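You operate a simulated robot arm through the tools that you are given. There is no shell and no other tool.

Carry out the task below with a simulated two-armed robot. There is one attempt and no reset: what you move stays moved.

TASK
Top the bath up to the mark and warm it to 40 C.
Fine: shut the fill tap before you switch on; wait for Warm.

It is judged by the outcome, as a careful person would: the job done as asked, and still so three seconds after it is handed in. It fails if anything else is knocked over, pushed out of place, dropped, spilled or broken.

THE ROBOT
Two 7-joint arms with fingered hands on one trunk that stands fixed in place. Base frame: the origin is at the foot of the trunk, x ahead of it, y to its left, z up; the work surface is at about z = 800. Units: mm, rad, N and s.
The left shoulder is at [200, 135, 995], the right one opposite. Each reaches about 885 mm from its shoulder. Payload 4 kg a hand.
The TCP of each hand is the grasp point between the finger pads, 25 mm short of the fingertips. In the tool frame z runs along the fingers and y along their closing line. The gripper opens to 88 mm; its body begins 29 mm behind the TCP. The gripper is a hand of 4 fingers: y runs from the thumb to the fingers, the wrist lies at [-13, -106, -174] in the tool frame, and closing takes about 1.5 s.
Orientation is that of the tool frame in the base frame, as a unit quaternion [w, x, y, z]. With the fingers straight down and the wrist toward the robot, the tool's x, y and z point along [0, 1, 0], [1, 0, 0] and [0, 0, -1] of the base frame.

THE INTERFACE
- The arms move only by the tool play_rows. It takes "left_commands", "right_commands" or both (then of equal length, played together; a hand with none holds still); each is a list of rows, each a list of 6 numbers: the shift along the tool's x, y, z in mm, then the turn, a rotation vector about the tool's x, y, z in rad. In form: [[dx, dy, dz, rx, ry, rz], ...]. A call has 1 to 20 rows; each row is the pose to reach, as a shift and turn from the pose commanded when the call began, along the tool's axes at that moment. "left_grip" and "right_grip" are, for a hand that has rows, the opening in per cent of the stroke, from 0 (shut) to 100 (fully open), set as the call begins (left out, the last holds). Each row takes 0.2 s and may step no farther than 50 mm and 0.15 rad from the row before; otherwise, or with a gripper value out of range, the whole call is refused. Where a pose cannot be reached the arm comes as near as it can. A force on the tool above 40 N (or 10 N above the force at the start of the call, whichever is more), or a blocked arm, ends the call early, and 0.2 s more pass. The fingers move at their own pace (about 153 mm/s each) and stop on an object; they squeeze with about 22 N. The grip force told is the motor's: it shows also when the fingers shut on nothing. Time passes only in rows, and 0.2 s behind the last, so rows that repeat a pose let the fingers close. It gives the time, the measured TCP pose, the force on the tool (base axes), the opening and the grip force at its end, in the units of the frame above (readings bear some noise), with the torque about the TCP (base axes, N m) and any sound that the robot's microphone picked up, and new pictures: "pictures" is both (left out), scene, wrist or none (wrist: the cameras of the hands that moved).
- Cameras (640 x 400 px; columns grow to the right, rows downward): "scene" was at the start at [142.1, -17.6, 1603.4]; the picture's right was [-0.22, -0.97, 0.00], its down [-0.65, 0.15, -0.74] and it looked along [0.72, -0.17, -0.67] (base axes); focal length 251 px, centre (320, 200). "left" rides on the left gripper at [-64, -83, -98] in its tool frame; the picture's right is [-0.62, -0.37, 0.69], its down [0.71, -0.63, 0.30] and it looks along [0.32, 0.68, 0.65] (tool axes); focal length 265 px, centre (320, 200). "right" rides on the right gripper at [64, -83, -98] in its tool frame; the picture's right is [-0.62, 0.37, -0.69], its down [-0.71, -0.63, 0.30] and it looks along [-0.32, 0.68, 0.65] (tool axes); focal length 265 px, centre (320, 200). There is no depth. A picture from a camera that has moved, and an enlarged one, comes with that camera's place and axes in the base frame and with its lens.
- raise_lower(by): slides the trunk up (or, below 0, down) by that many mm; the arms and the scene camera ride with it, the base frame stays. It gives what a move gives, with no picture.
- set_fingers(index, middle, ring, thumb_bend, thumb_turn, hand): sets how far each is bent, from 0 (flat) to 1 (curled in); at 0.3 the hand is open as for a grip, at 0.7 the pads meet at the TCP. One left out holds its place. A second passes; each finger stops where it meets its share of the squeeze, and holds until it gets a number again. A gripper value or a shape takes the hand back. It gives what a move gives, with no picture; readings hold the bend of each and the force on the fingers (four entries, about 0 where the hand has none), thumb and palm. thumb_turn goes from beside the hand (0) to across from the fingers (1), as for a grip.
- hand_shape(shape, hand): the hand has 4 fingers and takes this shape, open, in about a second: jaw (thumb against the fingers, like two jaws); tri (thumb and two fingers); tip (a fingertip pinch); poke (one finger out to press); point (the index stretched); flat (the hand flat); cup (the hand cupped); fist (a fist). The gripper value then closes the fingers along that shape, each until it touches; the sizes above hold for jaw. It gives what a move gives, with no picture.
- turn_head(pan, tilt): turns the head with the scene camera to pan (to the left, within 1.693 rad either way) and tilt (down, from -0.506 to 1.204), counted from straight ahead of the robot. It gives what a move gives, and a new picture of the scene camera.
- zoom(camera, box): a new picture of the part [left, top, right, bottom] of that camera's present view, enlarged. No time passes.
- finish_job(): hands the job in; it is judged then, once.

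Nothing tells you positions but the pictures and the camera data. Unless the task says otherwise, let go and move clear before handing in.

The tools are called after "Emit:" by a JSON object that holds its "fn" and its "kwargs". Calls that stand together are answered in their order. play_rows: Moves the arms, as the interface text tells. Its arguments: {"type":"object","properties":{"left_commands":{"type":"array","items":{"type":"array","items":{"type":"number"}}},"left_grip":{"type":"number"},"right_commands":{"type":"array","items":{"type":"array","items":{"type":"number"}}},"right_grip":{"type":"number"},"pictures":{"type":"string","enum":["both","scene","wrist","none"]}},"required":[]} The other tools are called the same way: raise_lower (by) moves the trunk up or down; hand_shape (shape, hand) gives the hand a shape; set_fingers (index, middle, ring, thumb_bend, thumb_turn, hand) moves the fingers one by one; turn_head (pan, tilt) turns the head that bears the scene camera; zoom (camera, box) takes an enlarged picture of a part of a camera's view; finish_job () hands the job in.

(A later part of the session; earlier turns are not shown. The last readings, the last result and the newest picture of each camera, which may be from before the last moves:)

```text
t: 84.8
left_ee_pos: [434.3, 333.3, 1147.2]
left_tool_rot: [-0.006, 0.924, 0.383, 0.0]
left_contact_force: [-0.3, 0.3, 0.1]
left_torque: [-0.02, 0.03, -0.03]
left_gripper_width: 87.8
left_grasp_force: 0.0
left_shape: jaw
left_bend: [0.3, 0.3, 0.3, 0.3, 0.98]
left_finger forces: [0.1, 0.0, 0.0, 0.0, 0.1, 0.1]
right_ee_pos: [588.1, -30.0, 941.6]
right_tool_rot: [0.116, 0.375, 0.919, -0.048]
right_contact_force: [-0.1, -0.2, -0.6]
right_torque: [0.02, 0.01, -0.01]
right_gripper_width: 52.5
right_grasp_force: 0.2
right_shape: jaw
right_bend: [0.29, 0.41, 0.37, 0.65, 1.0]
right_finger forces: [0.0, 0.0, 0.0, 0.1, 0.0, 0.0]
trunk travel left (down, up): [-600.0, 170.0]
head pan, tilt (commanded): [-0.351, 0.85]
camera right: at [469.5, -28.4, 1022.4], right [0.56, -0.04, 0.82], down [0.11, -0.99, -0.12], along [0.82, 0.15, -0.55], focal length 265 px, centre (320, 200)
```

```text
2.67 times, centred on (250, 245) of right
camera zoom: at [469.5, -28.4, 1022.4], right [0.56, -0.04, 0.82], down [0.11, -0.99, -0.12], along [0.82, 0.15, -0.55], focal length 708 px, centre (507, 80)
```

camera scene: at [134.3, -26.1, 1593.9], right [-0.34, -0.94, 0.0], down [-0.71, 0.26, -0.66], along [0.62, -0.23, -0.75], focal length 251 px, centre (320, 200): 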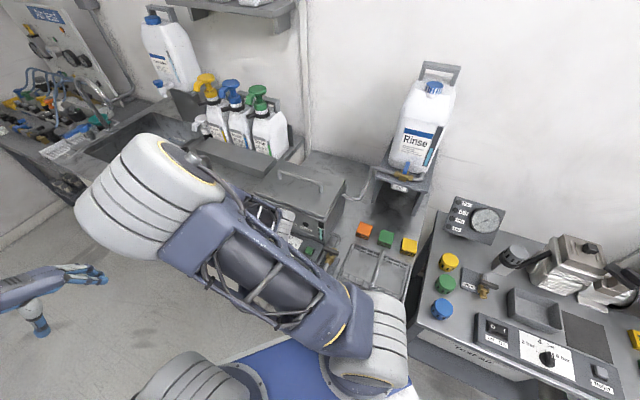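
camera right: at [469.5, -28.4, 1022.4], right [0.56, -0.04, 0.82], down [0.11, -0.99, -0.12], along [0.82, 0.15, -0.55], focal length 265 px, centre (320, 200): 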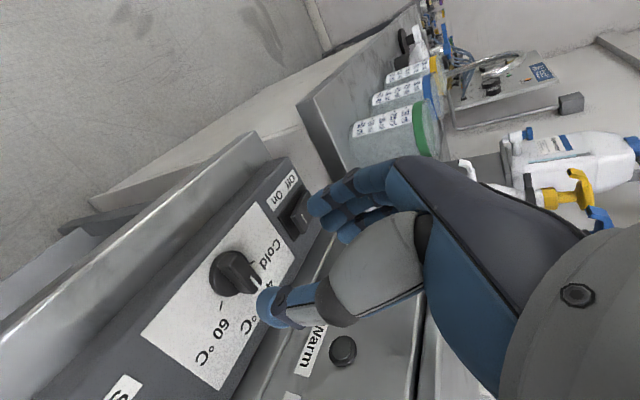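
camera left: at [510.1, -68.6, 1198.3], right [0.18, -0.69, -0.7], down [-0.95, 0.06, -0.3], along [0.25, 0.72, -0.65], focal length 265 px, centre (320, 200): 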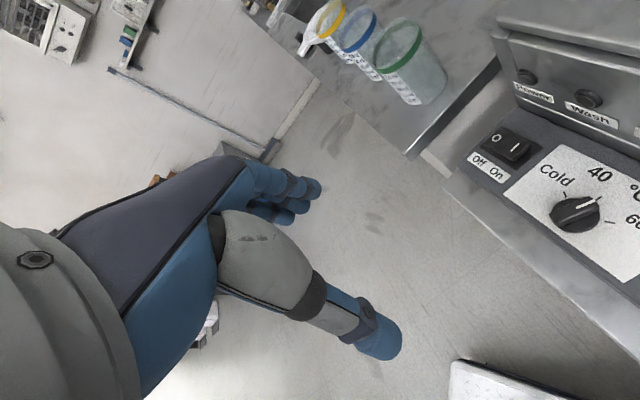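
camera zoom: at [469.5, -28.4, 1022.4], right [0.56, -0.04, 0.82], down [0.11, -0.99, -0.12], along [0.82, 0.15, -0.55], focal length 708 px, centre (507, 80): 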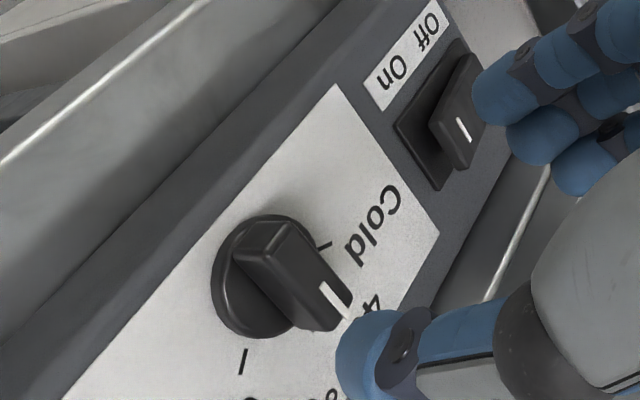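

The pointer now reads about −44°, and the 40 direction in the same view is −45.6°, so the dial is at 40. I'll retreat the right arm the way it came, so the head camera can confirm this.

Emit:
{"fn": "play_rows", "kwargs": {"right_commands": [[-8, -5, -40, 0, 0.04, 0], [-18, -16, -80, 0, 0.09, 0], [-30, -33, -121, 0, 0.15, 0], [-42, -51, -161, 0, 0.21, 0], [-54.6, -69.3, -200.7, 0, 0.262, 0]], "right_grip": 100, "pictures": "none"}}

Emit:
{"fn": "play_rows", "kwargs": {"right_commands": [[-20, -33, -10, 0, 0, 0.1], [-40, -66, -20, 0, 0, 0.2], [-60, -99, -30, 0, 0, 0.3], [-80, -132, -40, 0, 0, 0.4], [-100, -165, -50, 0, 0, 0.5], [-120, -198, -60, 0, 0, 0.6], [-140, -231, -70, 0, 0, 0.7]], "pictures": "scene"}}

```text
t: 86.0
left_ee_pos: [434.5, 333.1, 1147.1]
left_tool_rot: [-0.007, 0.924, 0.383, 0.0]
left_contact_force: [0.1, -1.1, 0.0]
left_torque: [0.07, 0.01, 0.0]
left_gripper_width: 87.8
left_grasp_force: 0.0
left_shape: jaw
left_bend: [0.3, 0.3, 0.3, 0.3, 0.98]
left_finger forces: [0.1, 0.0, 0.0, 0.1, 0.1, 0.1]
right_ee_pos: [540.2, -79.9, 1151.9]
right_tool_rot: [-0.004, 0.378, 0.926, 0.001]
right_contact_force: [0.0, -0.2, 0.2]
right_torque: [0.03, 0.0, 0.03]
right_gripper_width: 87.6
right_grasp_force: 0.1
right_shape: jaw
right_bend: [0.3, 0.3, 0.3, 0.3, 0.98]
right_finger forces: [0.1, 0.0, 0.1, 0.0, 0.0, 0.0]
trunk travel left (down, up): [-600.0, 170.0]
head pan, tilt (commanded): [-0.351, 0.85]
```

```text
t: 87.6
left_ee_pos: [433.1, 334.1, 1147.7]
left_tool_rot: [-0.006, 0.923, 0.384, 0.0]
left_contact_force: [-0.7, 0.3, -0.3]
left_torque: [-0.01, 0.02, -0.04]
left_gripper_width: 88.2
left_grasp_force: 0.0
left_shape: jaw
left_bend: [0.3, 0.3, 0.3, 0.3, 0.98]
left_finger forces: [0.0, 0.1, 0.1, 0.1, 0.0, 0.0]
right_ee_pos: [478.0, -345.7, 1220.6]
right_tool_rot: [-0.005, 0.673, 0.74, -0.001]
right_contact_force: [0.3, -0.1, -0.9]
right_torque: [-0.01, -0.03, 0.0]
right_gripper_width: 87.8
right_grasp_force: 0.0
right_shape: jaw
right_bend: [0.3, 0.3, 0.3, 0.3, 0.98]
right_finger forces: [0.0, 0.0, 0.0, 0.1, 0.0, 0.1]
trunk travel left (down, up): [-600.0, 170.0]
head pan, tilt (commanded): [-0.351, 0.85]
camera scene: at [134.1, -25.3, 1593.9], right [-0.34, -0.94, 0.0], down [-0.71, 0.26, -0.66], along [0.62, -0.23, -0.75], focal length 251 px, centre (320, 200)
```

scene: 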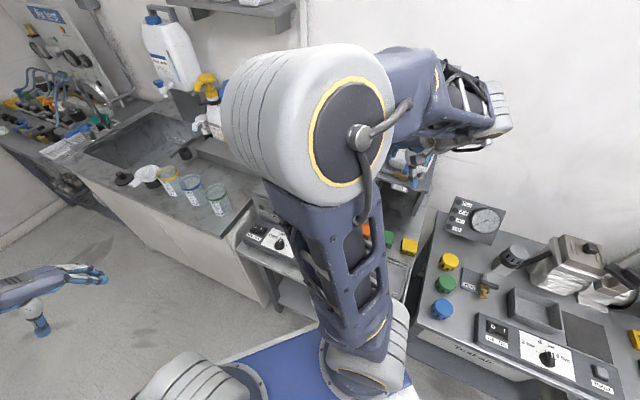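

Emit:
{"fn": "play_rows", "kwargs": {"right_commands": [[-35, -8, -3, 0, 0, 0.12], [-70, -16, -7, 0, 0, 0.24], [-105, -24, -10, 0, 0, 0.36], [-140, -33, -13, 0, 0, 0.48], [-175, -41, -17, 0, 0, 0.6], [-206, -49, -20, 0, 0, 0.72]], "pictures": "scene"}}

Emit:
{"fn": "zoom", "kwargs": {"camera": "scene", "box": [235, 215, 335, 275]}}

Emit:
{"fn": "zoom", "kwargs": {"camera": "scene", "box": [262, 225, 302, 255]}}

```text
t: 89.0
left_ee_pos: [433.8, 333.9, 1146.7]
left_tool_rot: [-0.007, 0.923, 0.384, -0.001]
left_contact_force: [-0.5, 0.5, 0.0]
left_torque: [0.03, -0.03, 0.0]
left_gripper_width: 88.0
left_grasp_force: 0.1
left_shape: jaw
left_bend: [0.3, 0.3, 0.3, 0.3, 0.98]
left_finger forces: [0.1, 0.1, 0.0, 0.0, 0.0, 0.0]
right_ee_pos: [453.1, -554.1, 1239.4]
right_tool_rot: [-0.004, 0.89, 0.455, -0.002]
right_contact_force: [0.4, 0.5, 0.7]
right_torque: [-0.01, -0.01, 0.0]
right_gripper_width: 88.0
right_grasp_force: 0.0
right_shape: jaw
right_bend: [0.3, 0.3, 0.3, 0.3, 0.98]
right_finger forces: [0.0, 0.0, 0.0, 0.1, 0.1, 0.0]
trunk travel left (down, up): [-600.0, 170.0]
head pan, tilt (commanded): [-0.351, 0.85]
camera scene: at [133.9, -25.4, 1593.9], right [-0.34, -0.94, 0.0], down [-0.71, 0.26, -0.66], along [0.62, -0.23, -0.75], focal length 251 px, centre (320, 200)
```

scene: 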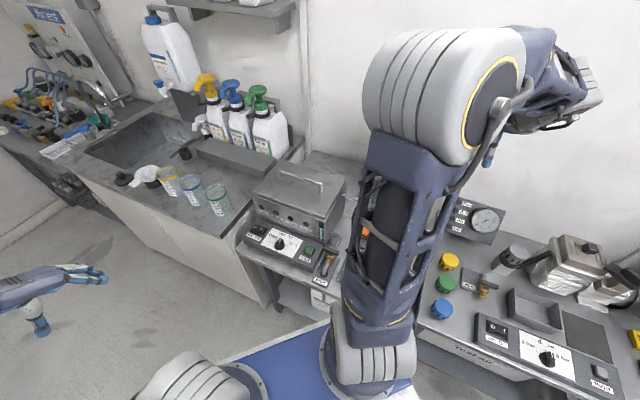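

```text
6.40 times, centred on (285, 245) of scene
camera zoom: at [133.9, -25.4, 1593.9], right [-0.34, -0.94, 0.0], down [-0.71, 0.26, -0.66], along [0.62, -0.23, -0.75], focal length 1604 px, centre (544, -88)
```

zoom: 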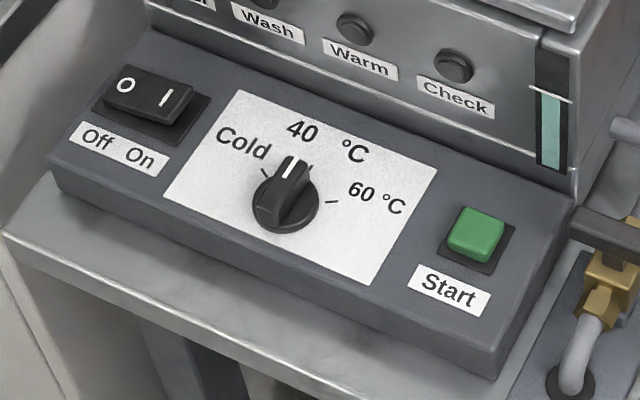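

```text
13.33 times, centred on (282, 240) of scene
camera zoom: at [133.9, -25.4, 1593.9], right [-0.34, -0.94, 0.0], down [-0.71, 0.26, -0.66], along [0.62, -0.23, -0.75], focal length 3342 px, centre (827, -333)
```

zoom: 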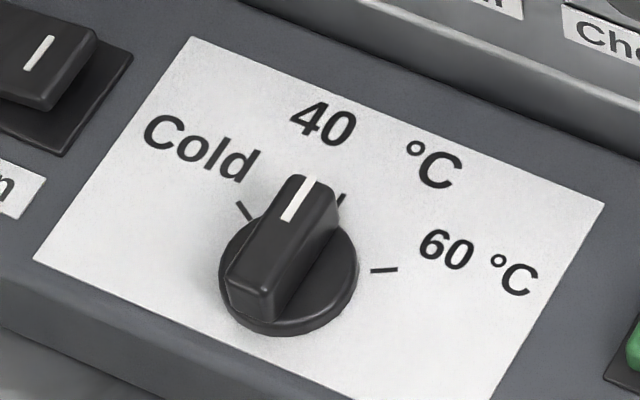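

The head camera confirms the white pointer line is on the 40 tick. Next I'll shape the left hand for poking to press the "I" side of the rocker switch, and check where its fingertip is.

Emit:
{"fn": "hand_shape", "kwargs": {"hand": "left", "shape": "poke"}}

Emit:
{"fn": "zoom", "kwargs": {"camera": "left", "box": [180, 100, 500, 380]}}

Emit:
{"fn": "zoom", "kwargs": {"camera": "scene", "box": [0, 220, 140, 350]}}

```text
t: 89.9
left_ee_pos: [435.0, 332.4, 1147.3]
left_tool_rot: [-0.007, 0.924, 0.383, 0.0]
left_contact_force: [0.1, -0.1, 0.2]
left_torque: [0.02, -0.02, -0.02]
left_gripper_width: 0.0
left_grasp_force: 0.1
left_shape: poke
left_bend: [0.7, 0.7, 0.99, 1.0, 1.0]
left_finger forces: [0.0, 0.1, 0.0, 0.0, 0.1, 0.0]
right_ee_pos: [450.9, -553.5, 1239.5]
right_tool_rot: [-0.004, 0.89, 0.457, -0.002]
right_contact_force: [-0.2, 0.0, -0.7]
right_torque: [-0.01, 0.01, 0.0]
right_gripper_width: 87.8
right_grasp_force: 0.1
right_shape: jaw
right_bend: [0.3, 0.3, 0.3, 0.3, 0.98]
right_finger forces: [0.1, 0.1, 0.1, 0.0, 0.0, 0.0]
trunk travel left (down, up): [-600.0, 170.0]
head pan, tilt (commanded): [-0.351, 0.85]
```

```text
1.43 times, centred on (340, 240) of left
camera zoom: at [330.0, 345.6, 1246.1], right [-0.7, -0.17, -0.69], down [0.06, 0.95, -0.29], along [0.71, -0.25, -0.66], focal length 379 px, centre (291, 143)
```

zoom: 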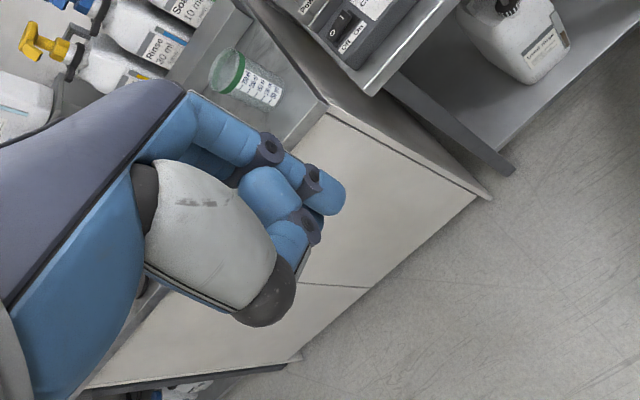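

```text
3.08 times, centred on (70, 285) of scene
camera zoom: at [134.0, -25.7, 1593.9], right [-0.34, -0.94, 0.0], down [-0.71, 0.26, -0.66], along [0.62, -0.23, -0.75], focal length 771 px, centre (1089, -62)
```

zoom: 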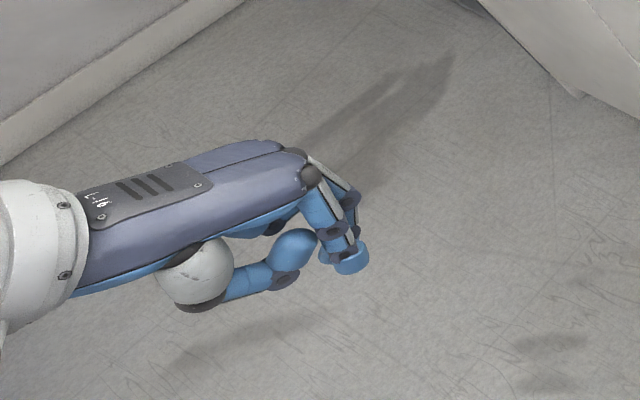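

Emit:
{"fn": "set_fingers", "kwargs": {"hand": "left", "index": 1.0, "middle": 0.65, "ring": 1.0, "thumb_bend": 1.0}}

Emit:
{"fn": "zoom", "kwargs": {"camera": "left", "box": [180, 100, 500, 380]}}

Emit:
{"fn": "zoom", "kwargs": {"camera": "scene", "box": [0, 220, 140, 350]}}

```text
t: 90.9
left_ee_pos: [434.1, 333.5, 1146.9]
left_tool_rot: [-0.007, 0.924, 0.383, -0.001]
left_contact_force: [0.2, 0.0, -0.5]
left_torque: [-0.02, 0.0, 0.0]
left_gripper_width: 7.9
left_grasp_force: 0.2
left_shape: fingers
left_bend: [0.92, 0.65, 1.0, 1.0, 1.0]
left_finger forces: [0.0, 0.0, 0.0, 0.0, 0.0, 0.1]
right_ee_pos: [451.9, -555.1, 1238.1]
right_tool_rot: [-0.004, 0.89, 0.456, -0.003]
right_contact_force: [-0.2, -0.8, -0.2]
right_torque: [0.01, 0.01, 0.0]
right_gripper_width: 87.9
right_grasp_force: 0.1
right_shape: jaw
right_bend: [0.3, 0.3, 0.3, 0.3, 0.98]
right_finger forces: [0.0, 0.0, 0.0, 0.0, 0.1, 0.1]
trunk travel left (down, up): [-600.0, 170.0]
head pan, tilt (commanded): [-0.351, 0.85]
```

```text
1.43 times, centred on (340, 240) of left
camera zoom: at [330.0, 345.6, 1246.1], right [-0.7, -0.17, -0.69], down [0.06, 0.95, -0.29], along [0.71, -0.25, -0.66], focal length 379 px, centre (291, 143)
```

zoom: 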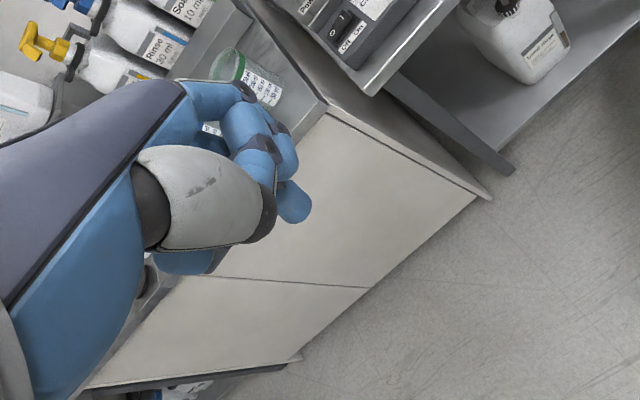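

```text
3.08 times, centred on (70, 285) of scene
camera zoom: at [134.0, -25.7, 1593.9], right [-0.34, -0.94, 0.0], down [-0.71, 0.26, -0.66], along [0.62, -0.23, -0.75], focal length 771 px, centre (1089, -62)
```

zoom: 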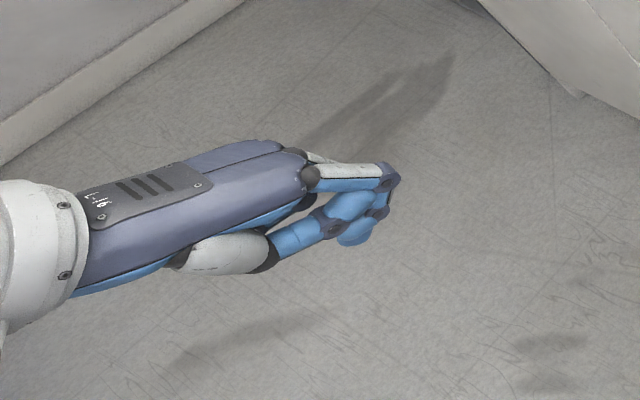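

Emit:
{"fn": "hand_shape", "kwargs": {"hand": "left", "shape": "tip"}}

Emit:
{"fn": "play_rows", "kwargs": {"left_commands": [[0, 0, 0, 0, 0, 0], [0, 0, 0, 0, 0, 0], [0, 0, 0, 0, 0, 0], [0, 0, 0, 0, 0, 0], [0, 0, 0, 0, 0, 0], [0, 0, 0, 0, 0, 0]], "left_grip": 0, "pictures": "wrist"}}

Emit:
{"fn": "zoom", "kwargs": {"camera": "left", "box": [180, 100, 500, 380]}}

Emit:
{"fn": "zoom", "kwargs": {"camera": "scene", "box": [0, 220, 140, 350]}}

```text
t: 91.8
left_ee_pos: [432.3, 333.0, 1145.8]
left_tool_rot: [-0.007, 0.923, 0.384, 0.0]
left_contact_force: [-0.5, -0.1, -0.2]
left_torque: [0.05, 0.01, 0.02]
left_gripper_width: 87.7
left_grasp_force: 0.0
left_shape: tip
left_bend: [0.3, 0.98, 0.99, 0.3, 0.98]
left_finger forces: [0.0, 0.1, 0.1, 0.0, 0.0, 0.0]
right_ee_pos: [451.3, -554.6, 1238.4]
right_tool_rot: [-0.004, 0.89, 0.455, -0.002]
right_contact_force: [-0.7, 0.2, 0.1]
right_torque: [0.0, -0.02, -0.02]
right_gripper_width: 87.7
right_grasp_force: 0.0
right_shape: jaw
right_bend: [0.3, 0.3, 0.3, 0.3, 0.98]
right_finger forces: [0.0, 0.1, 0.0, 0.0, 0.1, 0.1]
trunk travel left (down, up): [-600.0, 170.0]
head pan, tilt (commanded): [-0.351, 0.85]
```

```text
t: 93.2
left_ee_pos: [433.9, 333.1, 1146.8]
left_tool_rot: [-0.007, 0.924, 0.383, 0.0]
left_contact_force: [-0.4, -1.1, -0.4]
left_torque: [0.01, 0.04, -0.04]
left_gripper_width: 0.2
left_grasp_force: 22.3
left_shape: tip
left_bend: [0.7, 1.0, 1.0, 0.75, 1.0]
left_finger forces: [0.1, 0.0, 0.0, 0.0, 0.0, 0.1]
right_ee_pos: [450.9, -553.5, 1237.6]
right_tool_rot: [-0.005, 0.89, 0.455, -0.003]
right_contact_force: [-0.6, 0.1, 0.1]
right_torque: [-0.01, 0.0, -0.03]
right_gripper_width: 88.0
right_grasp_force: 0.0
right_shape: jaw
right_bend: [0.3, 0.3, 0.3, 0.3, 0.98]
right_finger forces: [0.0, 0.0, 0.0, 0.1, 0.0, 0.0]
trunk travel left (down, up): [-600.0, 170.0]
head pan, tilt (commanded): [-0.351, 0.85]
camera left: at [330.0, 345.6, 1246.1], right [-0.7, -0.17, -0.69], down [0.06, 0.95, -0.29], along [0.71, -0.25, -0.66], focal length 265 px, centre (320, 200)
```

left: 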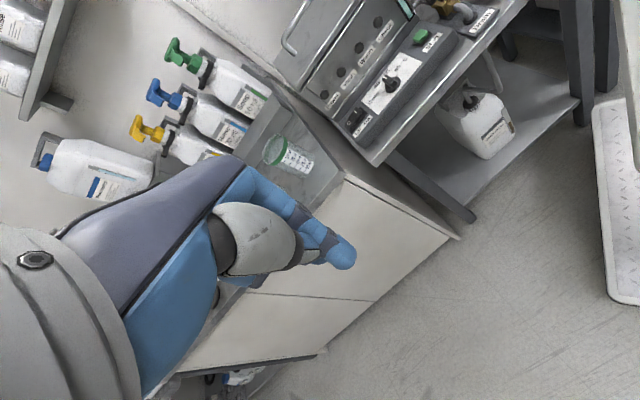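

```text
1.43 times, centred on (340, 240) of left
camera zoom: at [330.0, 345.6, 1246.1], right [-0.7, -0.17, -0.69], down [0.06, 0.95, -0.29], along [0.71, -0.25, -0.66], focal length 379 px, centre (291, 143)
```

zoom: 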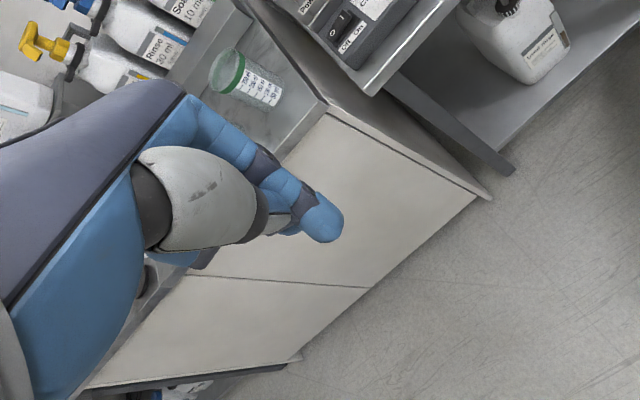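

```text
3.08 times, centred on (70, 285) of scene
camera zoom: at [134.0, -25.7, 1593.9], right [-0.34, -0.94, 0.0], down [-0.71, 0.26, -0.66], along [0.62, -0.23, -0.75], focal length 771 px, centre (1089, -62)
```

zoom: 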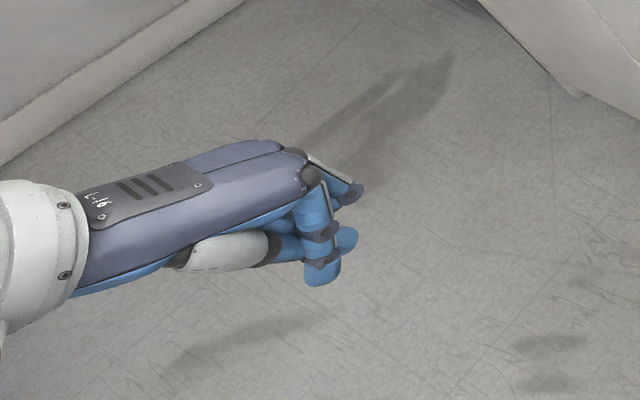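

In the closed "tip" shape, the index fingertip sits essentially at TCP + 25 mm along the tool, so it makes a good presser. I'll bring the left hand to a standoff over the switch, leaning back away from the bath.

Emit:
{"fn": "play_rows", "kwargs": {"left_commands": [[-6, 41, 22, -0.035, 0, 0], [-12, 82, 44, -0.07, 0, 0], [-17, 123, 65, -0.105, 0, 0], [-23, 165, 87, -0.14, 0, 0], [-29, 206, 109, -0.175, 0, 0], [-35, 247, 131, -0.21, 0, 0], [-41, 288, 153, -0.245, 0, 0]], "pictures": "both"}}

```text
t: 94.8
left_ee_pos: [606.7, 103.8, 989.0]
left_tool_rot: [0.107, 0.917, 0.381, 0.047]
left_contact_force: [0.3, 0.1, 0.3]
left_torque: [-0.02, -0.01, 0.04]
left_gripper_width: 0.1
left_grasp_force: 22.2
left_shape: tip
left_bend: [0.7, 1.0, 1.0, 0.75, 1.0]
left_finger forces: [0.0, 0.1, 0.0, 0.0, 0.0, 0.1]
right_ee_pos: [451.6, -553.8, 1238.7]
right_tool_rot: [-0.003, 0.89, 0.457, -0.002]
right_contact_force: [0.4, -0.2, 0.1]
right_torque: [-0.02, -0.02, 0.0]
right_gripper_width: 88.2
right_grasp_force: 0.0
right_shape: jaw
right_bend: [0.3, 0.3, 0.3, 0.3, 0.98]
right_finger forces: [0.1, 0.0, 0.0, 0.1, 0.1, 0.0]
trunk travel left (down, up): [-600.0, 170.0]
head pan, tilt (commanded): [-0.351, 0.85]
camera scene: at [133.6, -25.4, 1594.0], right [-0.34, -0.94, 0.0], down [-0.71, 0.26, -0.66], along [0.62, -0.23, -0.75], focal length 251 px, centre (320, 200)
camera left: at [488.0, 131.6, 1065.3], right [-0.57, -0.3, -0.76], down [0.12, 0.89, -0.44], along [0.81, -0.34, -0.48], focal length 265 px, centre (320, 200)
```

scene: 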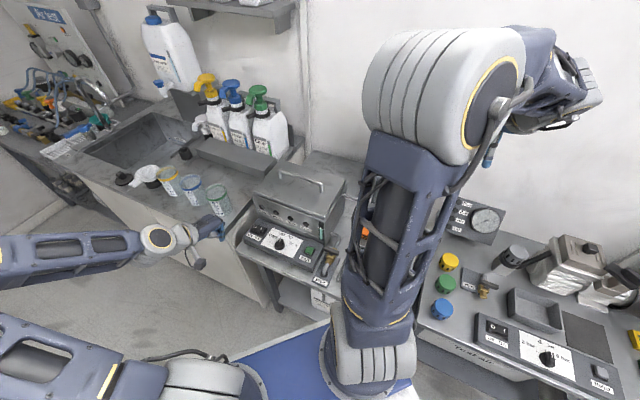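
left: 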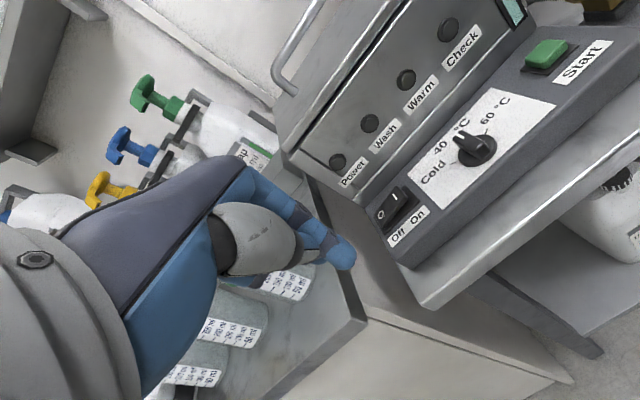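

Emit:
{"fn": "play_rows", "kwargs": {"left_commands": [[-4.5, 27, 22, -0.026, 0, 0], [-9, 54, 45, -0.052, 0, 0], [-13.5, 82, 67, -0.079, 0, 0], [-18, 109, 89, -0.105, 0, 0]], "pictures": "both"}}

Emit:
{"fn": "zoom", "kwargs": {"camera": "left", "box": [260, 120, 500, 320]}}

Emit:
{"fn": "zoom", "kwargs": {"camera": "scene", "box": [210, 180, 330, 280]}}

```text
t: 95.8
left_ee_pos: [672.5, 26.5, 935.9]
left_tool_rot: [0.155, 0.911, 0.377, 0.066]
left_contact_force: [-0.9, -0.4, 0.0]
left_torque: [0.01, -0.02, 0.01]
left_gripper_width: 0.1
left_grasp_force: 21.8
left_shape: tip
left_bend: [0.7, 1.0, 1.0, 0.75, 1.0]
left_finger forces: [0.0, 0.0, 0.0, 0.0, 0.0, 0.0]
left hand out of reach, approached as far as the arm can: row 4
right_ee_pos: [450.2, -554.4, 1238.7]
right_tool_rot: [-0.004, 0.89, 0.456, -0.001]
right_contact_force: [0.2, -0.4, -0.5]
right_torque: [-0.01, 0.0, 0.0]
right_gripper_width: 87.9
right_grasp_force: 0.1
right_shape: jaw
right_bend: [0.3, 0.3, 0.3, 0.3, 0.98]
right_finger forces: [0.1, 0.0, 0.0, 0.0, 0.1, 0.0]
trunk travel left (down, up): [-600.0, 170.0]
head pan, tilt (commanded): [-0.351, 0.85]
camera scene: at [134.0, -25.7, 1593.9], right [-0.34, -0.94, 0.0], down [-0.71, 0.26, -0.66], along [0.62, -0.23, -0.75], focal length 251 px, centre (320, 200)
camera left: at [549.5, 59.8, 999.7], right [-0.52, -0.35, -0.78], down [0.16, 0.86, -0.49], along [0.84, -0.38, -0.39], focal length 265 px, centre (320, 200)
```

scene: 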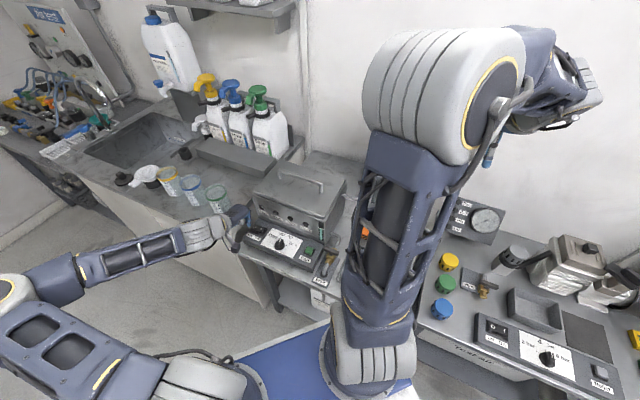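
left: 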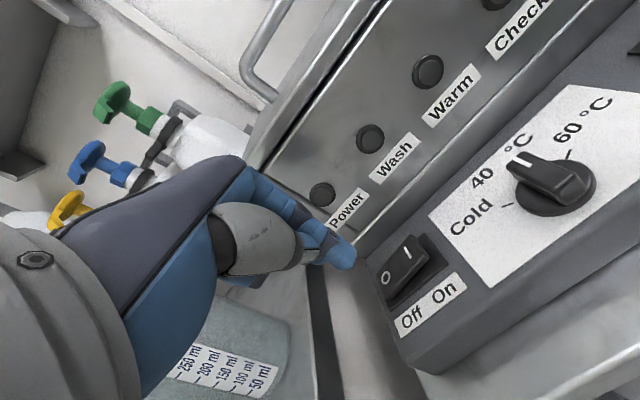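

```text
2.00 times, centred on (380, 220) of left
camera zoom: at [549.5, 59.8, 999.7], right [-0.52, -0.35, -0.78], down [0.16, 0.86, -0.49], along [0.84, -0.38, -0.39], focal length 531 px, centre (200, 160)
```

zoom: 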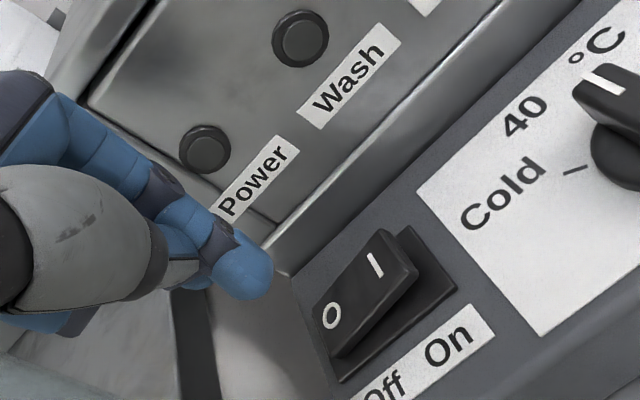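

```text
4.00 times, centred on (270, 230) of scene
camera zoom: at [134.0, -25.7, 1593.9], right [-0.34, -0.94, 0.0], down [-0.71, 0.26, -0.66], along [0.62, -0.23, -0.75], focal length 1003 px, centre (520, 80)
```

zoom: 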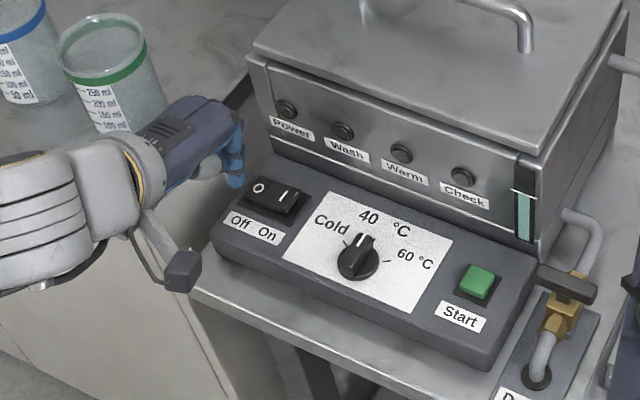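

The full lean isn't reachable at that spot. I'll back up a bit and use a straighter, forward-facing orientation for the left hand instead.

Emit:
{"fn": "play_rows", "kwargs": {"left_commands": [[-3, -7, -24, 0.067, 0, 0], [-7, -15, -48, 0.133, 0, 0], [-10.6, -22.8, -72, 0.2, 0, 0]], "pictures": "none"}}

Emit:
{"fn": "play_rows", "kwargs": {"left_commands": [[0, 0, 0, 0, 0.0195, -0.129], [0, 0, 0, 0, 0.039, -0.259], [0, 0, 0, 0, 0.0585, -0.388], [0, 0, 0, 0, 0.078, -0.517], [0, 0, 0, 0, 0.0975, -0.647], [0, 0, 0, 0, 0.117, -0.776]], "pictures": "both"}}

```text
t: 96.6
left_ee_pos: [632.8, 50.5, 993.8]
left_tool_rot: [0.064, 0.922, 0.381, 0.028]
left_contact_force: [0.0, 0.3, 0.4]
left_torque: [0.0, 0.0, 0.01]
left_gripper_width: 0.0
left_grasp_force: 22.2
left_shape: tip
left_bend: [0.7, 1.0, 1.0, 0.75, 1.0]
left_finger forces: [0.0, 0.0, 0.1, 0.0, 0.0, 0.1]
right_ee_pos: [452.5, -554.8, 1238.7]
right_tool_rot: [-0.004, 0.89, 0.456, -0.002]
right_contact_force: [0.1, 0.1, 0.2]
right_torque: [0.01, 0.03, 0.0]
right_gripper_width: 87.9
right_grasp_force: 0.2
right_shape: jaw
right_bend: [0.3, 0.3, 0.3, 0.3, 0.98]
right_finger forces: [0.0, 0.0, 0.0, 0.0, 0.0, 0.0]
trunk travel left (down, up): [-600.0, 170.0]
head pan, tilt (commanded): [-0.351, 0.85]
```

```text
t: 98.0
left_ee_pos: [606.2, 77.8, 999.6]
left_tool_rot: [0.046, 0.735, 0.674, 0.049]
left_contact_force: [0.4, 0.6, -0.2]
left_torque: [-0.04, -0.02, -0.01]
left_gripper_width: 0.0
left_grasp_force: 21.7
left_shape: tip
left_bend: [0.7, 1.0, 1.0, 0.75, 1.0]
left_finger forces: [0.0, 0.0, 0.0, 0.1, 0.0, 0.1]
left hand out of reach, approached as far as the arm can: row 4, 5, 6
right_ee_pos: [450.4, -553.8, 1239.5]
right_tool_rot: [-0.004, 0.891, 0.455, -0.002]
right_contact_force: [0.2, 0.1, 0.7]
right_torque: [0.0, 0.01, 0.0]
right_gripper_width: 87.9
right_grasp_force: 0.0
right_shape: jaw
right_bend: [0.3, 0.3, 0.3, 0.3, 0.98]
right_finger forces: [0.1, 0.0, 0.0, 0.1, 0.0, 0.1]
trunk travel left (down, up): [-600.0, 170.0]
head pan, tilt (commanded): [-0.351, 0.85]
camera scene: at [134.3, -25.8, 1593.9], right [-0.34, -0.94, 0.0], down [-0.71, 0.26, -0.66], along [0.62, -0.23, -0.75], focal length 251 px, centre (320, 200)
camera left: at [504.7, 20.0, 1086.2], right [-0.32, -0.58, -0.74], down [-0.52, 0.77, -0.38], along [0.79, 0.26, -0.55], focal length 265 px, centre (320, 200)
```

scene: 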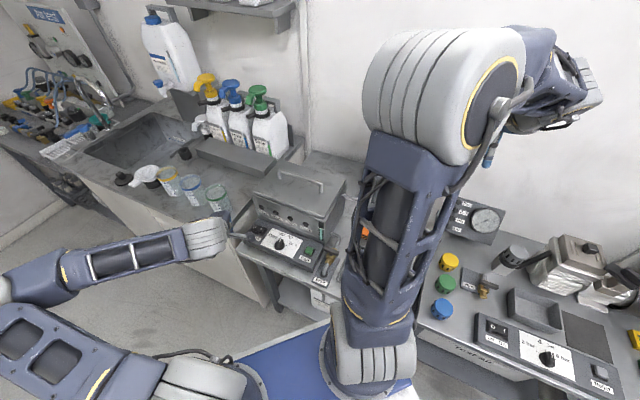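
left: 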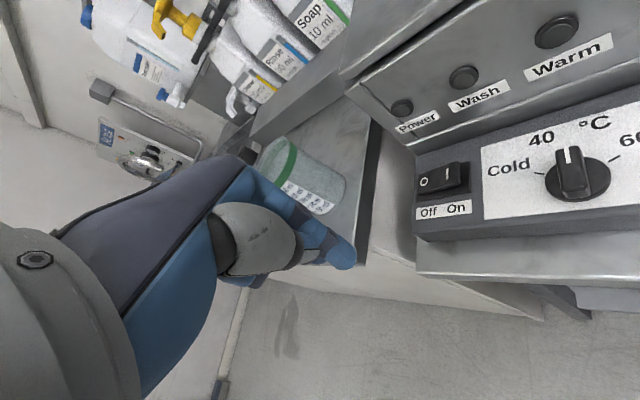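

The left arm can't reach that spot in its present elbow posture. The right hand managed similar poses well, so I'll park the left arm back at its side and press the switch with the right hand.

Emit:
{"fn": "play_rows", "kwargs": {"left_commands": [[0, -30, -35, 0, 0, 0], [30, -55, -65, 0, 0, 0], [70, -75, -85, 0, 0, 0], [110, -90, -105, 0, 0, 0], [150, -105, -125, 0, 0, 0], [190, -120, -140, 0, 0, 0], [230, -135, -155, 0, 0, 0], [270, -150, -171, 0, 0, 0]], "pictures": "scene"}}

```text
t: 99.8
left_ee_pos: [459.3, 357.6, 1150.9]
left_tool_rot: [0.044, 0.736, 0.673, 0.048]
left_contact_force: [-1.1, 0.0, 0.7]
left_torque: [0.01, 0.01, 0.01]
left_gripper_width: 0.0
left_grasp_force: 22.1
left_shape: tip
left_bend: [0.7, 1.0, 1.0, 0.75, 1.0]
left_finger forces: [0.0, 0.0, 0.0, 0.1, 0.1, 0.1]
left hand out of reach, approached as far as the arm can: row 1, 2, 3, 4, 5, 6
right_ee_pos: [451.0, -554.8, 1238.1]
right_tool_rot: [-0.004, 0.89, 0.455, -0.002]
right_contact_force: [0.4, 0.6, 0.4]
right_torque: [0.0, 0.0, 0.0]
right_gripper_width: 88.0
right_grasp_force: 0.0
right_shape: jaw
right_bend: [0.3, 0.3, 0.3, 0.3, 0.98]
right_finger forces: [0.0, 0.0, 0.0, 0.0, 0.0, 0.0]
trunk travel left (down, up): [-600.0, 170.0]
head pan, tilt (commanded): [-0.351, 0.85]
camera scene: at [134.2, -26.0, 1593.9], right [-0.34, -0.94, 0.0], down [-0.71, 0.26, -0.66], along [0.62, -0.23, -0.75], focal length 251 px, centre (320, 200)
```

scene: 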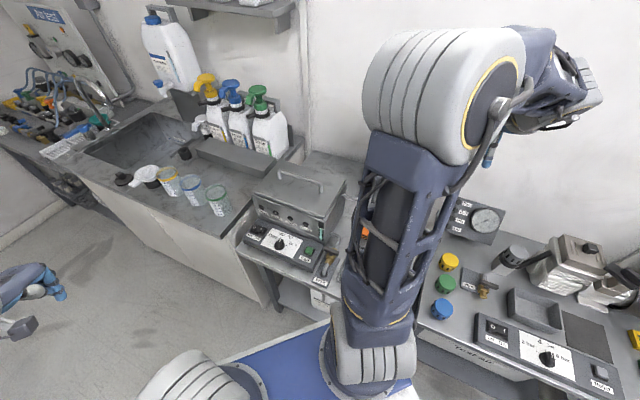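

Emit:
{"fn": "hand_shape", "kwargs": {"hand": "right", "shape": "tip"}}

Emit:
{"fn": "play_rows", "kwargs": {"right_commands": [[40, -19, 8, 0, 0, -0.12], [80, -37, 16, 0, 0, -0.24], [119, -56, 24, 0, 0, -0.36], [159, -75, 32, 0, 0, -0.48], [199, -93, 40, 0, 0, -0.6], [239, -112, 48, 0, 0, -0.72], [278, -131, 56, 0, 0, -0.84], [318, -150, 64, 0, 0, -0.96], [358, -168, 72, 0, 0, -1.08], [398, -187, 80, 0, 0, -1.2], [437, -206, 88, 0, 0, -1.323]], "right_grip": 0, "pictures": "both"}}

```text
t: 100.7
left_ee_pos: [460.9, 357.1, 1151.5]
left_tool_rot: [0.044, 0.736, 0.674, 0.049]
left_contact_force: [0.3, 0.8, -0.2]
left_torque: [-0.01, 0.02, -0.01]
left_gripper_width: 0.5
left_grasp_force: 22.2
left_shape: tip
left_bend: [0.7, 1.0, 1.0, 0.75, 1.0]
left_finger forces: [0.0, 0.0, 0.0, 0.1, 0.0, 0.0]
right_ee_pos: [451.3, -552.7, 1239.3]
right_tool_rot: [-0.003, 0.89, 0.456, -0.002]
right_contact_force: [0.0, 0.5, -0.1]
right_torque: [0.01, -0.01, -0.01]
right_gripper_width: 88.0
right_grasp_force: 0.0
right_shape: tip
right_bend: [0.3, 0.98, 0.99, 0.3, 0.98]
right_finger forces: [0.1, 0.1, 0.0, 0.1, 0.0, 0.0]
trunk travel left (down, up): [-600.0, 170.0]
head pan, tilt (commanded): [-0.351, 0.85]
```

```text
t: 103.1
left_ee_pos: [459.8, 357.8, 1152.8]
left_tool_rot: [0.045, 0.736, 0.673, 0.049]
left_contact_force: [0.6, -0.4, 0.6]
left_torque: [0.01, 0.01, -0.02]
left_gripper_width: 0.2
left_grasp_force: 21.7
left_shape: tip
left_bend: [0.7, 1.0, 1.0, 0.75, 1.0]
left_finger forces: [0.0, 0.1, 0.0, 0.0, 0.0, 0.1]
right_ee_pos: [537.3, -80.6, 1151.1]
right_tool_rot: [-0.004, 0.422, 0.907, 0.0]
right_contact_force: [0.1, 0.1, 0.4]
right_torque: [-0.02, -0.03, -0.02]
right_gripper_width: 0.0
right_grasp_force: 22.1
right_shape: tip
right_bend: [0.7, 1.0, 1.0, 0.75, 1.0]
right_finger forces: [0.0, 0.0, 0.0, 0.0, 0.0, 0.0]
trunk travel left (down, up): [-600.0, 170.0]
head pan, tilt (commanded): [-0.351, 0.85]
camera scene: at [133.8, -25.9, 1593.9], right [-0.34, -0.94, 0.0], down [-0.71, 0.26, -0.66], along [0.62, -0.23, -0.75], focal length 251 px, centre (320, 200)
camera right: at [434.6, -84.7, 1250.2], right [0.69, -0.24, 0.69], down [-0.02, -0.95, -0.31], along [0.73, 0.2, -0.66], focal length 265 px, centre (320, 200)
```

scene: 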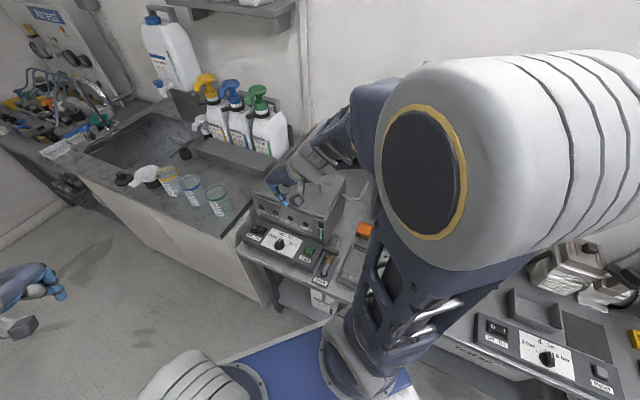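
right: 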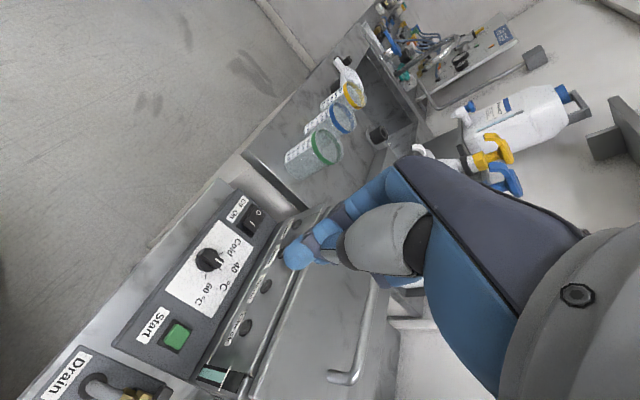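

Emit:
{"fn": "play_rows", "kwargs": {"right_commands": [[-5, 24, 33, 0, -0.0375, 0], [-10, 47, 66, 0, -0.075, 0], [-15, 71, 99, 0, -0.1125, 0], [-19, 95, 133, 0, -0.15, 0], [-24, 118, 166, 0, -0.1875, 0]], "pictures": "both"}}

Emit:
{"fn": "zoom", "kwargs": {"camera": "right", "box": [180, 150, 380, 310]}}

```text
t: 104.3
left_ee_pos: [459.7, 358.0, 1152.2]
left_tool_rot: [0.044, 0.737, 0.673, 0.049]
left_contact_force: [-0.4, -0.2, 0.3]
left_torque: [-0.01, 0.01, 0.01]
left_gripper_width: 0.1
left_grasp_force: 21.8
left_shape: tip
left_bend: [0.7, 1.0, 1.0, 0.75, 1.0]
left_finger forces: [0.0, 0.0, 0.0, 0.1, 0.0, 0.1]
right_ee_pos: [642.7, -22.1, 988.4]
right_tool_rot: [0.081, 0.421, 0.903, -0.038]
right_contact_force: [-0.5, -0.6, -0.5]
right_torque: [0.03, 0.02, -0.01]
right_gripper_width: 0.1
right_grasp_force: 22.4
right_shape: tip
right_bend: [0.7, 1.0, 1.0, 0.75, 1.0]
right_finger forces: [0.0, 0.1, 0.0, 0.0, 0.1, 0.1]
trunk travel left (down, up): [-600.0, 170.0]
head pan, tilt (commanded): [-0.351, 0.85]
camera scene: at [133.7, -26.2, 1594.0], right [-0.34, -0.94, 0.0], down [-0.71, 0.26, -0.66], along [0.62, -0.23, -0.75], focal length 251 px, centre (320, 200)
camera right: at [527.9, -13.7, 1072.4], right [0.6, -0.13, 0.79], down [0.0, -0.99, -0.17], along [0.8, 0.1, -0.59], focal length 265 px, centre (320, 200)
```

scene: 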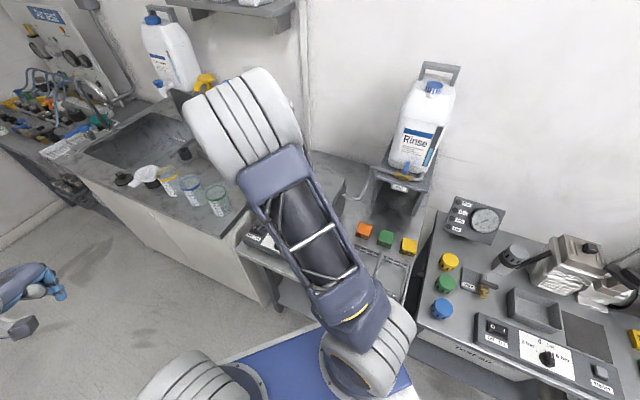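
right: 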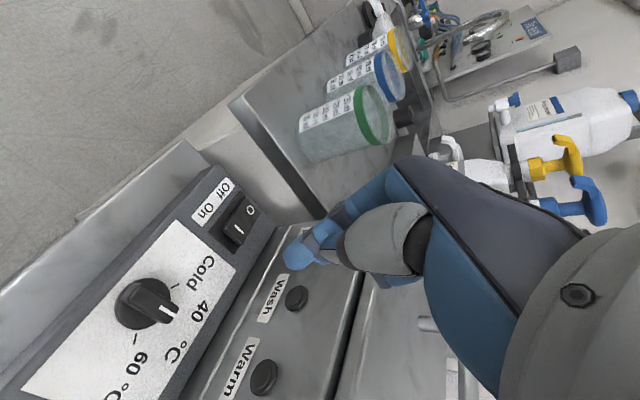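

```text
2.50 times, centred on (280, 230) of right
camera zoom: at [527.9, -13.7, 1072.4], right [0.6, -0.13, 0.79], down [0.0, -0.99, -0.17], along [0.8, 0.1, -0.59], focal length 664 px, centre (420, 125)
```

zoom: 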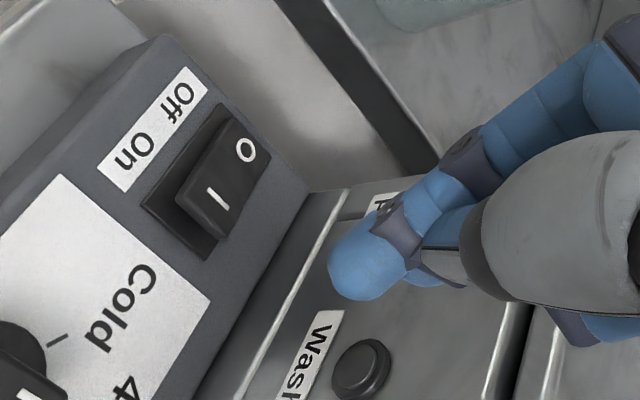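

Emit:
{"fn": "play_rows", "kwargs": {"right_commands": [[2, 14, 26, 0, -0.025, 0], [4, 28, 53, 0, -0.05, 0], [5.7, 41.4, 79.7, 0, -0.0745, 0]], "pictures": "both"}}

Emit:
{"fn": "zoom", "kwargs": {"camera": "right", "box": [200, 180, 340, 300]}}

Emit:
{"fn": "zoom", "kwargs": {"camera": "scene", "box": [220, 190, 320, 270]}}

```text
t: 105.1
left_ee_pos: [460.2, 357.0, 1152.2]
left_tool_rot: [0.045, 0.736, 0.674, 0.049]
left_contact_force: [-0.4, 0.7, -0.2]
left_torque: [0.01, 0.03, -0.02]
left_gripper_width: 0.1
left_grasp_force: 21.9
left_shape: tip
left_bend: [0.7, 1.0, 1.0, 0.75, 1.0]
left_finger forces: [0.0, 0.0, 0.0, 0.0, 0.0, 0.0]
right_ee_pos: [680.7, -3.1, 908.0]
right_tool_rot: [0.115, 0.419, 0.899, -0.054]
right_contact_force: [-0.5, -0.8, 0.1]
right_torque: [0.02, 0.01, -0.02]
right_gripper_width: 0.0
right_grasp_force: 21.9
right_shape: tip
right_bend: [0.7, 1.0, 1.0, 0.75, 1.0]
right_finger forces: [0.1, 0.0, 0.0, 0.0, 0.1, 0.0]
trunk travel left (down, up): [-600.0, 170.0]
head pan, tilt (commanded): [-0.351, 0.85]
camera scene: at [133.8, -25.9, 1594.0], right [-0.34, -0.94, 0.0], down [-0.71, 0.26, -0.66], along [0.62, -0.23, -0.75], focal length 251 px, centre (320, 200)
camera right: at [563.0, 11.3, 986.6], right [0.56, -0.09, 0.83], down [0.01, -0.99, -0.11], along [0.83, 0.07, -0.55], focal length 265 px, centre (320, 200)
```

scene: 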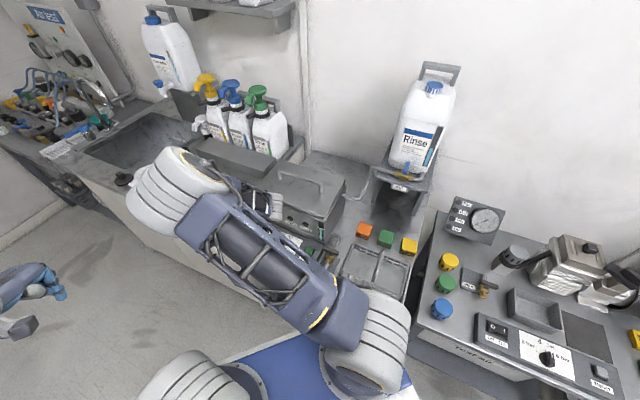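
right: 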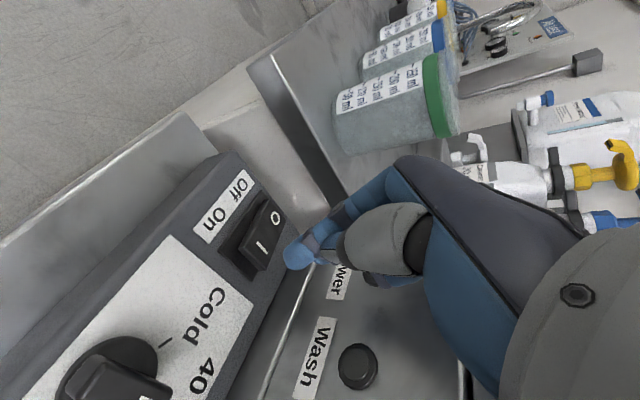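

```text
3.33 times, centred on (270, 240) of right
camera zoom: at [563.0, 11.3, 986.6], right [0.56, -0.09, 0.83], down [0.01, -0.99, -0.11], along [0.83, 0.07, -0.55], focal length 885 px, centre (487, 67)
```

zoom: 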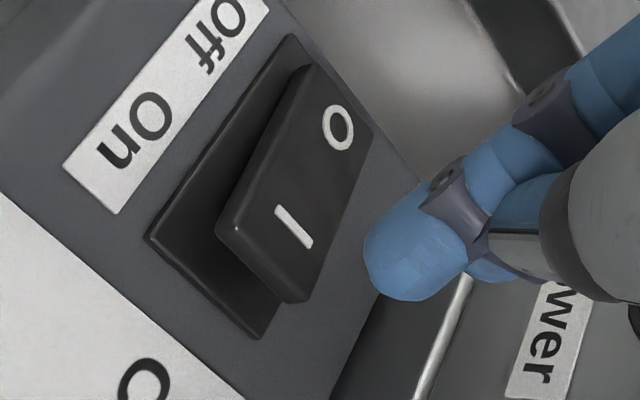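

```text
5.00 times, centred on (270, 230) of scene
camera zoom: at [133.8, -25.9, 1594.0], right [-0.34, -0.94, 0.0], down [-0.71, 0.26, -0.66], along [0.62, -0.23, -0.75], focal length 1253 px, centre (570, 50)
```

zoom: 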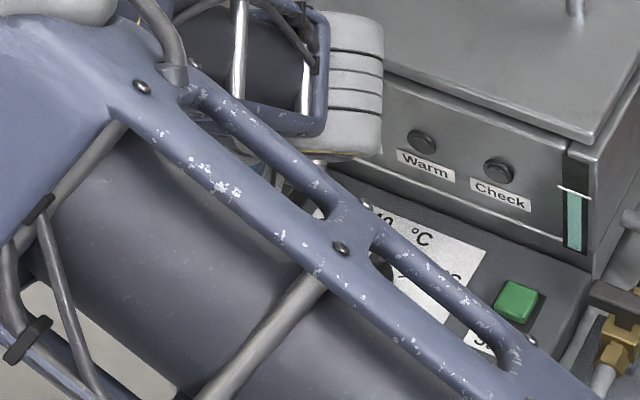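

The fingertip is above the rocker. Its "I" end is raised (so it's Off), centred near (685, -3). I'll shift slightly and press down in small steps.

Emit:
{"fn": "play_rows", "kwargs": {"right_commands": [[6, 2.3, 9.8, 0, 0, 0], [8.9, 2.3, 20.4, 0, 0, 0], [10.2, 2.3, 25.2, 0, 0, 0], [11.2, 2.3, 29.1, 0, 0, 0]], "pictures": "wrist"}}

Emit:
{"fn": "zoom", "kwargs": {"camera": "right", "box": [200, 180, 340, 300]}}

```text
t: 106.1
left_ee_pos: [460.6, 358.6, 1152.2]
left_tool_rot: [0.045, 0.736, 0.674, 0.049]
left_contact_force: [0.6, 0.1, -0.2]
left_torque: [-0.01, 0.01, 0.0]
left_gripper_width: 0.0
left_grasp_force: 22.4
left_shape: tip
left_bend: [0.7, 1.0, 1.0, 0.75, 1.0]
left_finger forces: [0.1, 0.0, 0.1, 0.1, 0.0, 0.0]
right_ee_pos: [680.2, 4.3, 876.0]
right_tool_rot: [0.114, 0.418, 0.9, -0.054]
right_contact_force: [0.5, -0.3, 0.3]
right_torque: [-0.03, -0.01, 0.01]
right_gripper_width: 0.0
right_grasp_force: 22.1
right_shape: tip
right_bend: [0.7, 1.0, 1.0, 0.75, 1.0]
right_finger forces: [0.1, 0.0, 0.0, 0.0, 0.0, 0.1]
trunk travel left (down, up): [-600.0, 170.0]
head pan, tilt (commanded): [-0.351, 0.85]
camera right: at [562.6, 17.1, 955.5], right [0.56, -0.09, 0.83], down [0.01, -0.99, -0.12], along [0.83, 0.07, -0.55], focal length 265 px, centre (320, 200)
```

right: 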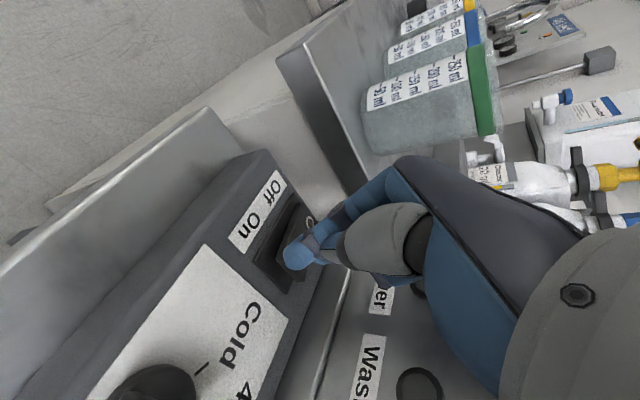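

```text
3.33 times, centred on (270, 240) of right
camera zoom: at [562.6, 17.1, 955.5], right [0.56, -0.09, 0.83], down [0.01, -0.99, -0.12], along [0.83, 0.07, -0.55], focal length 885 px, centre (487, 67)
```

zoom: 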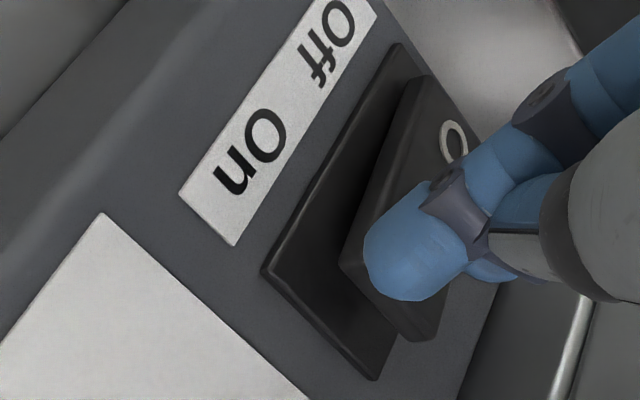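

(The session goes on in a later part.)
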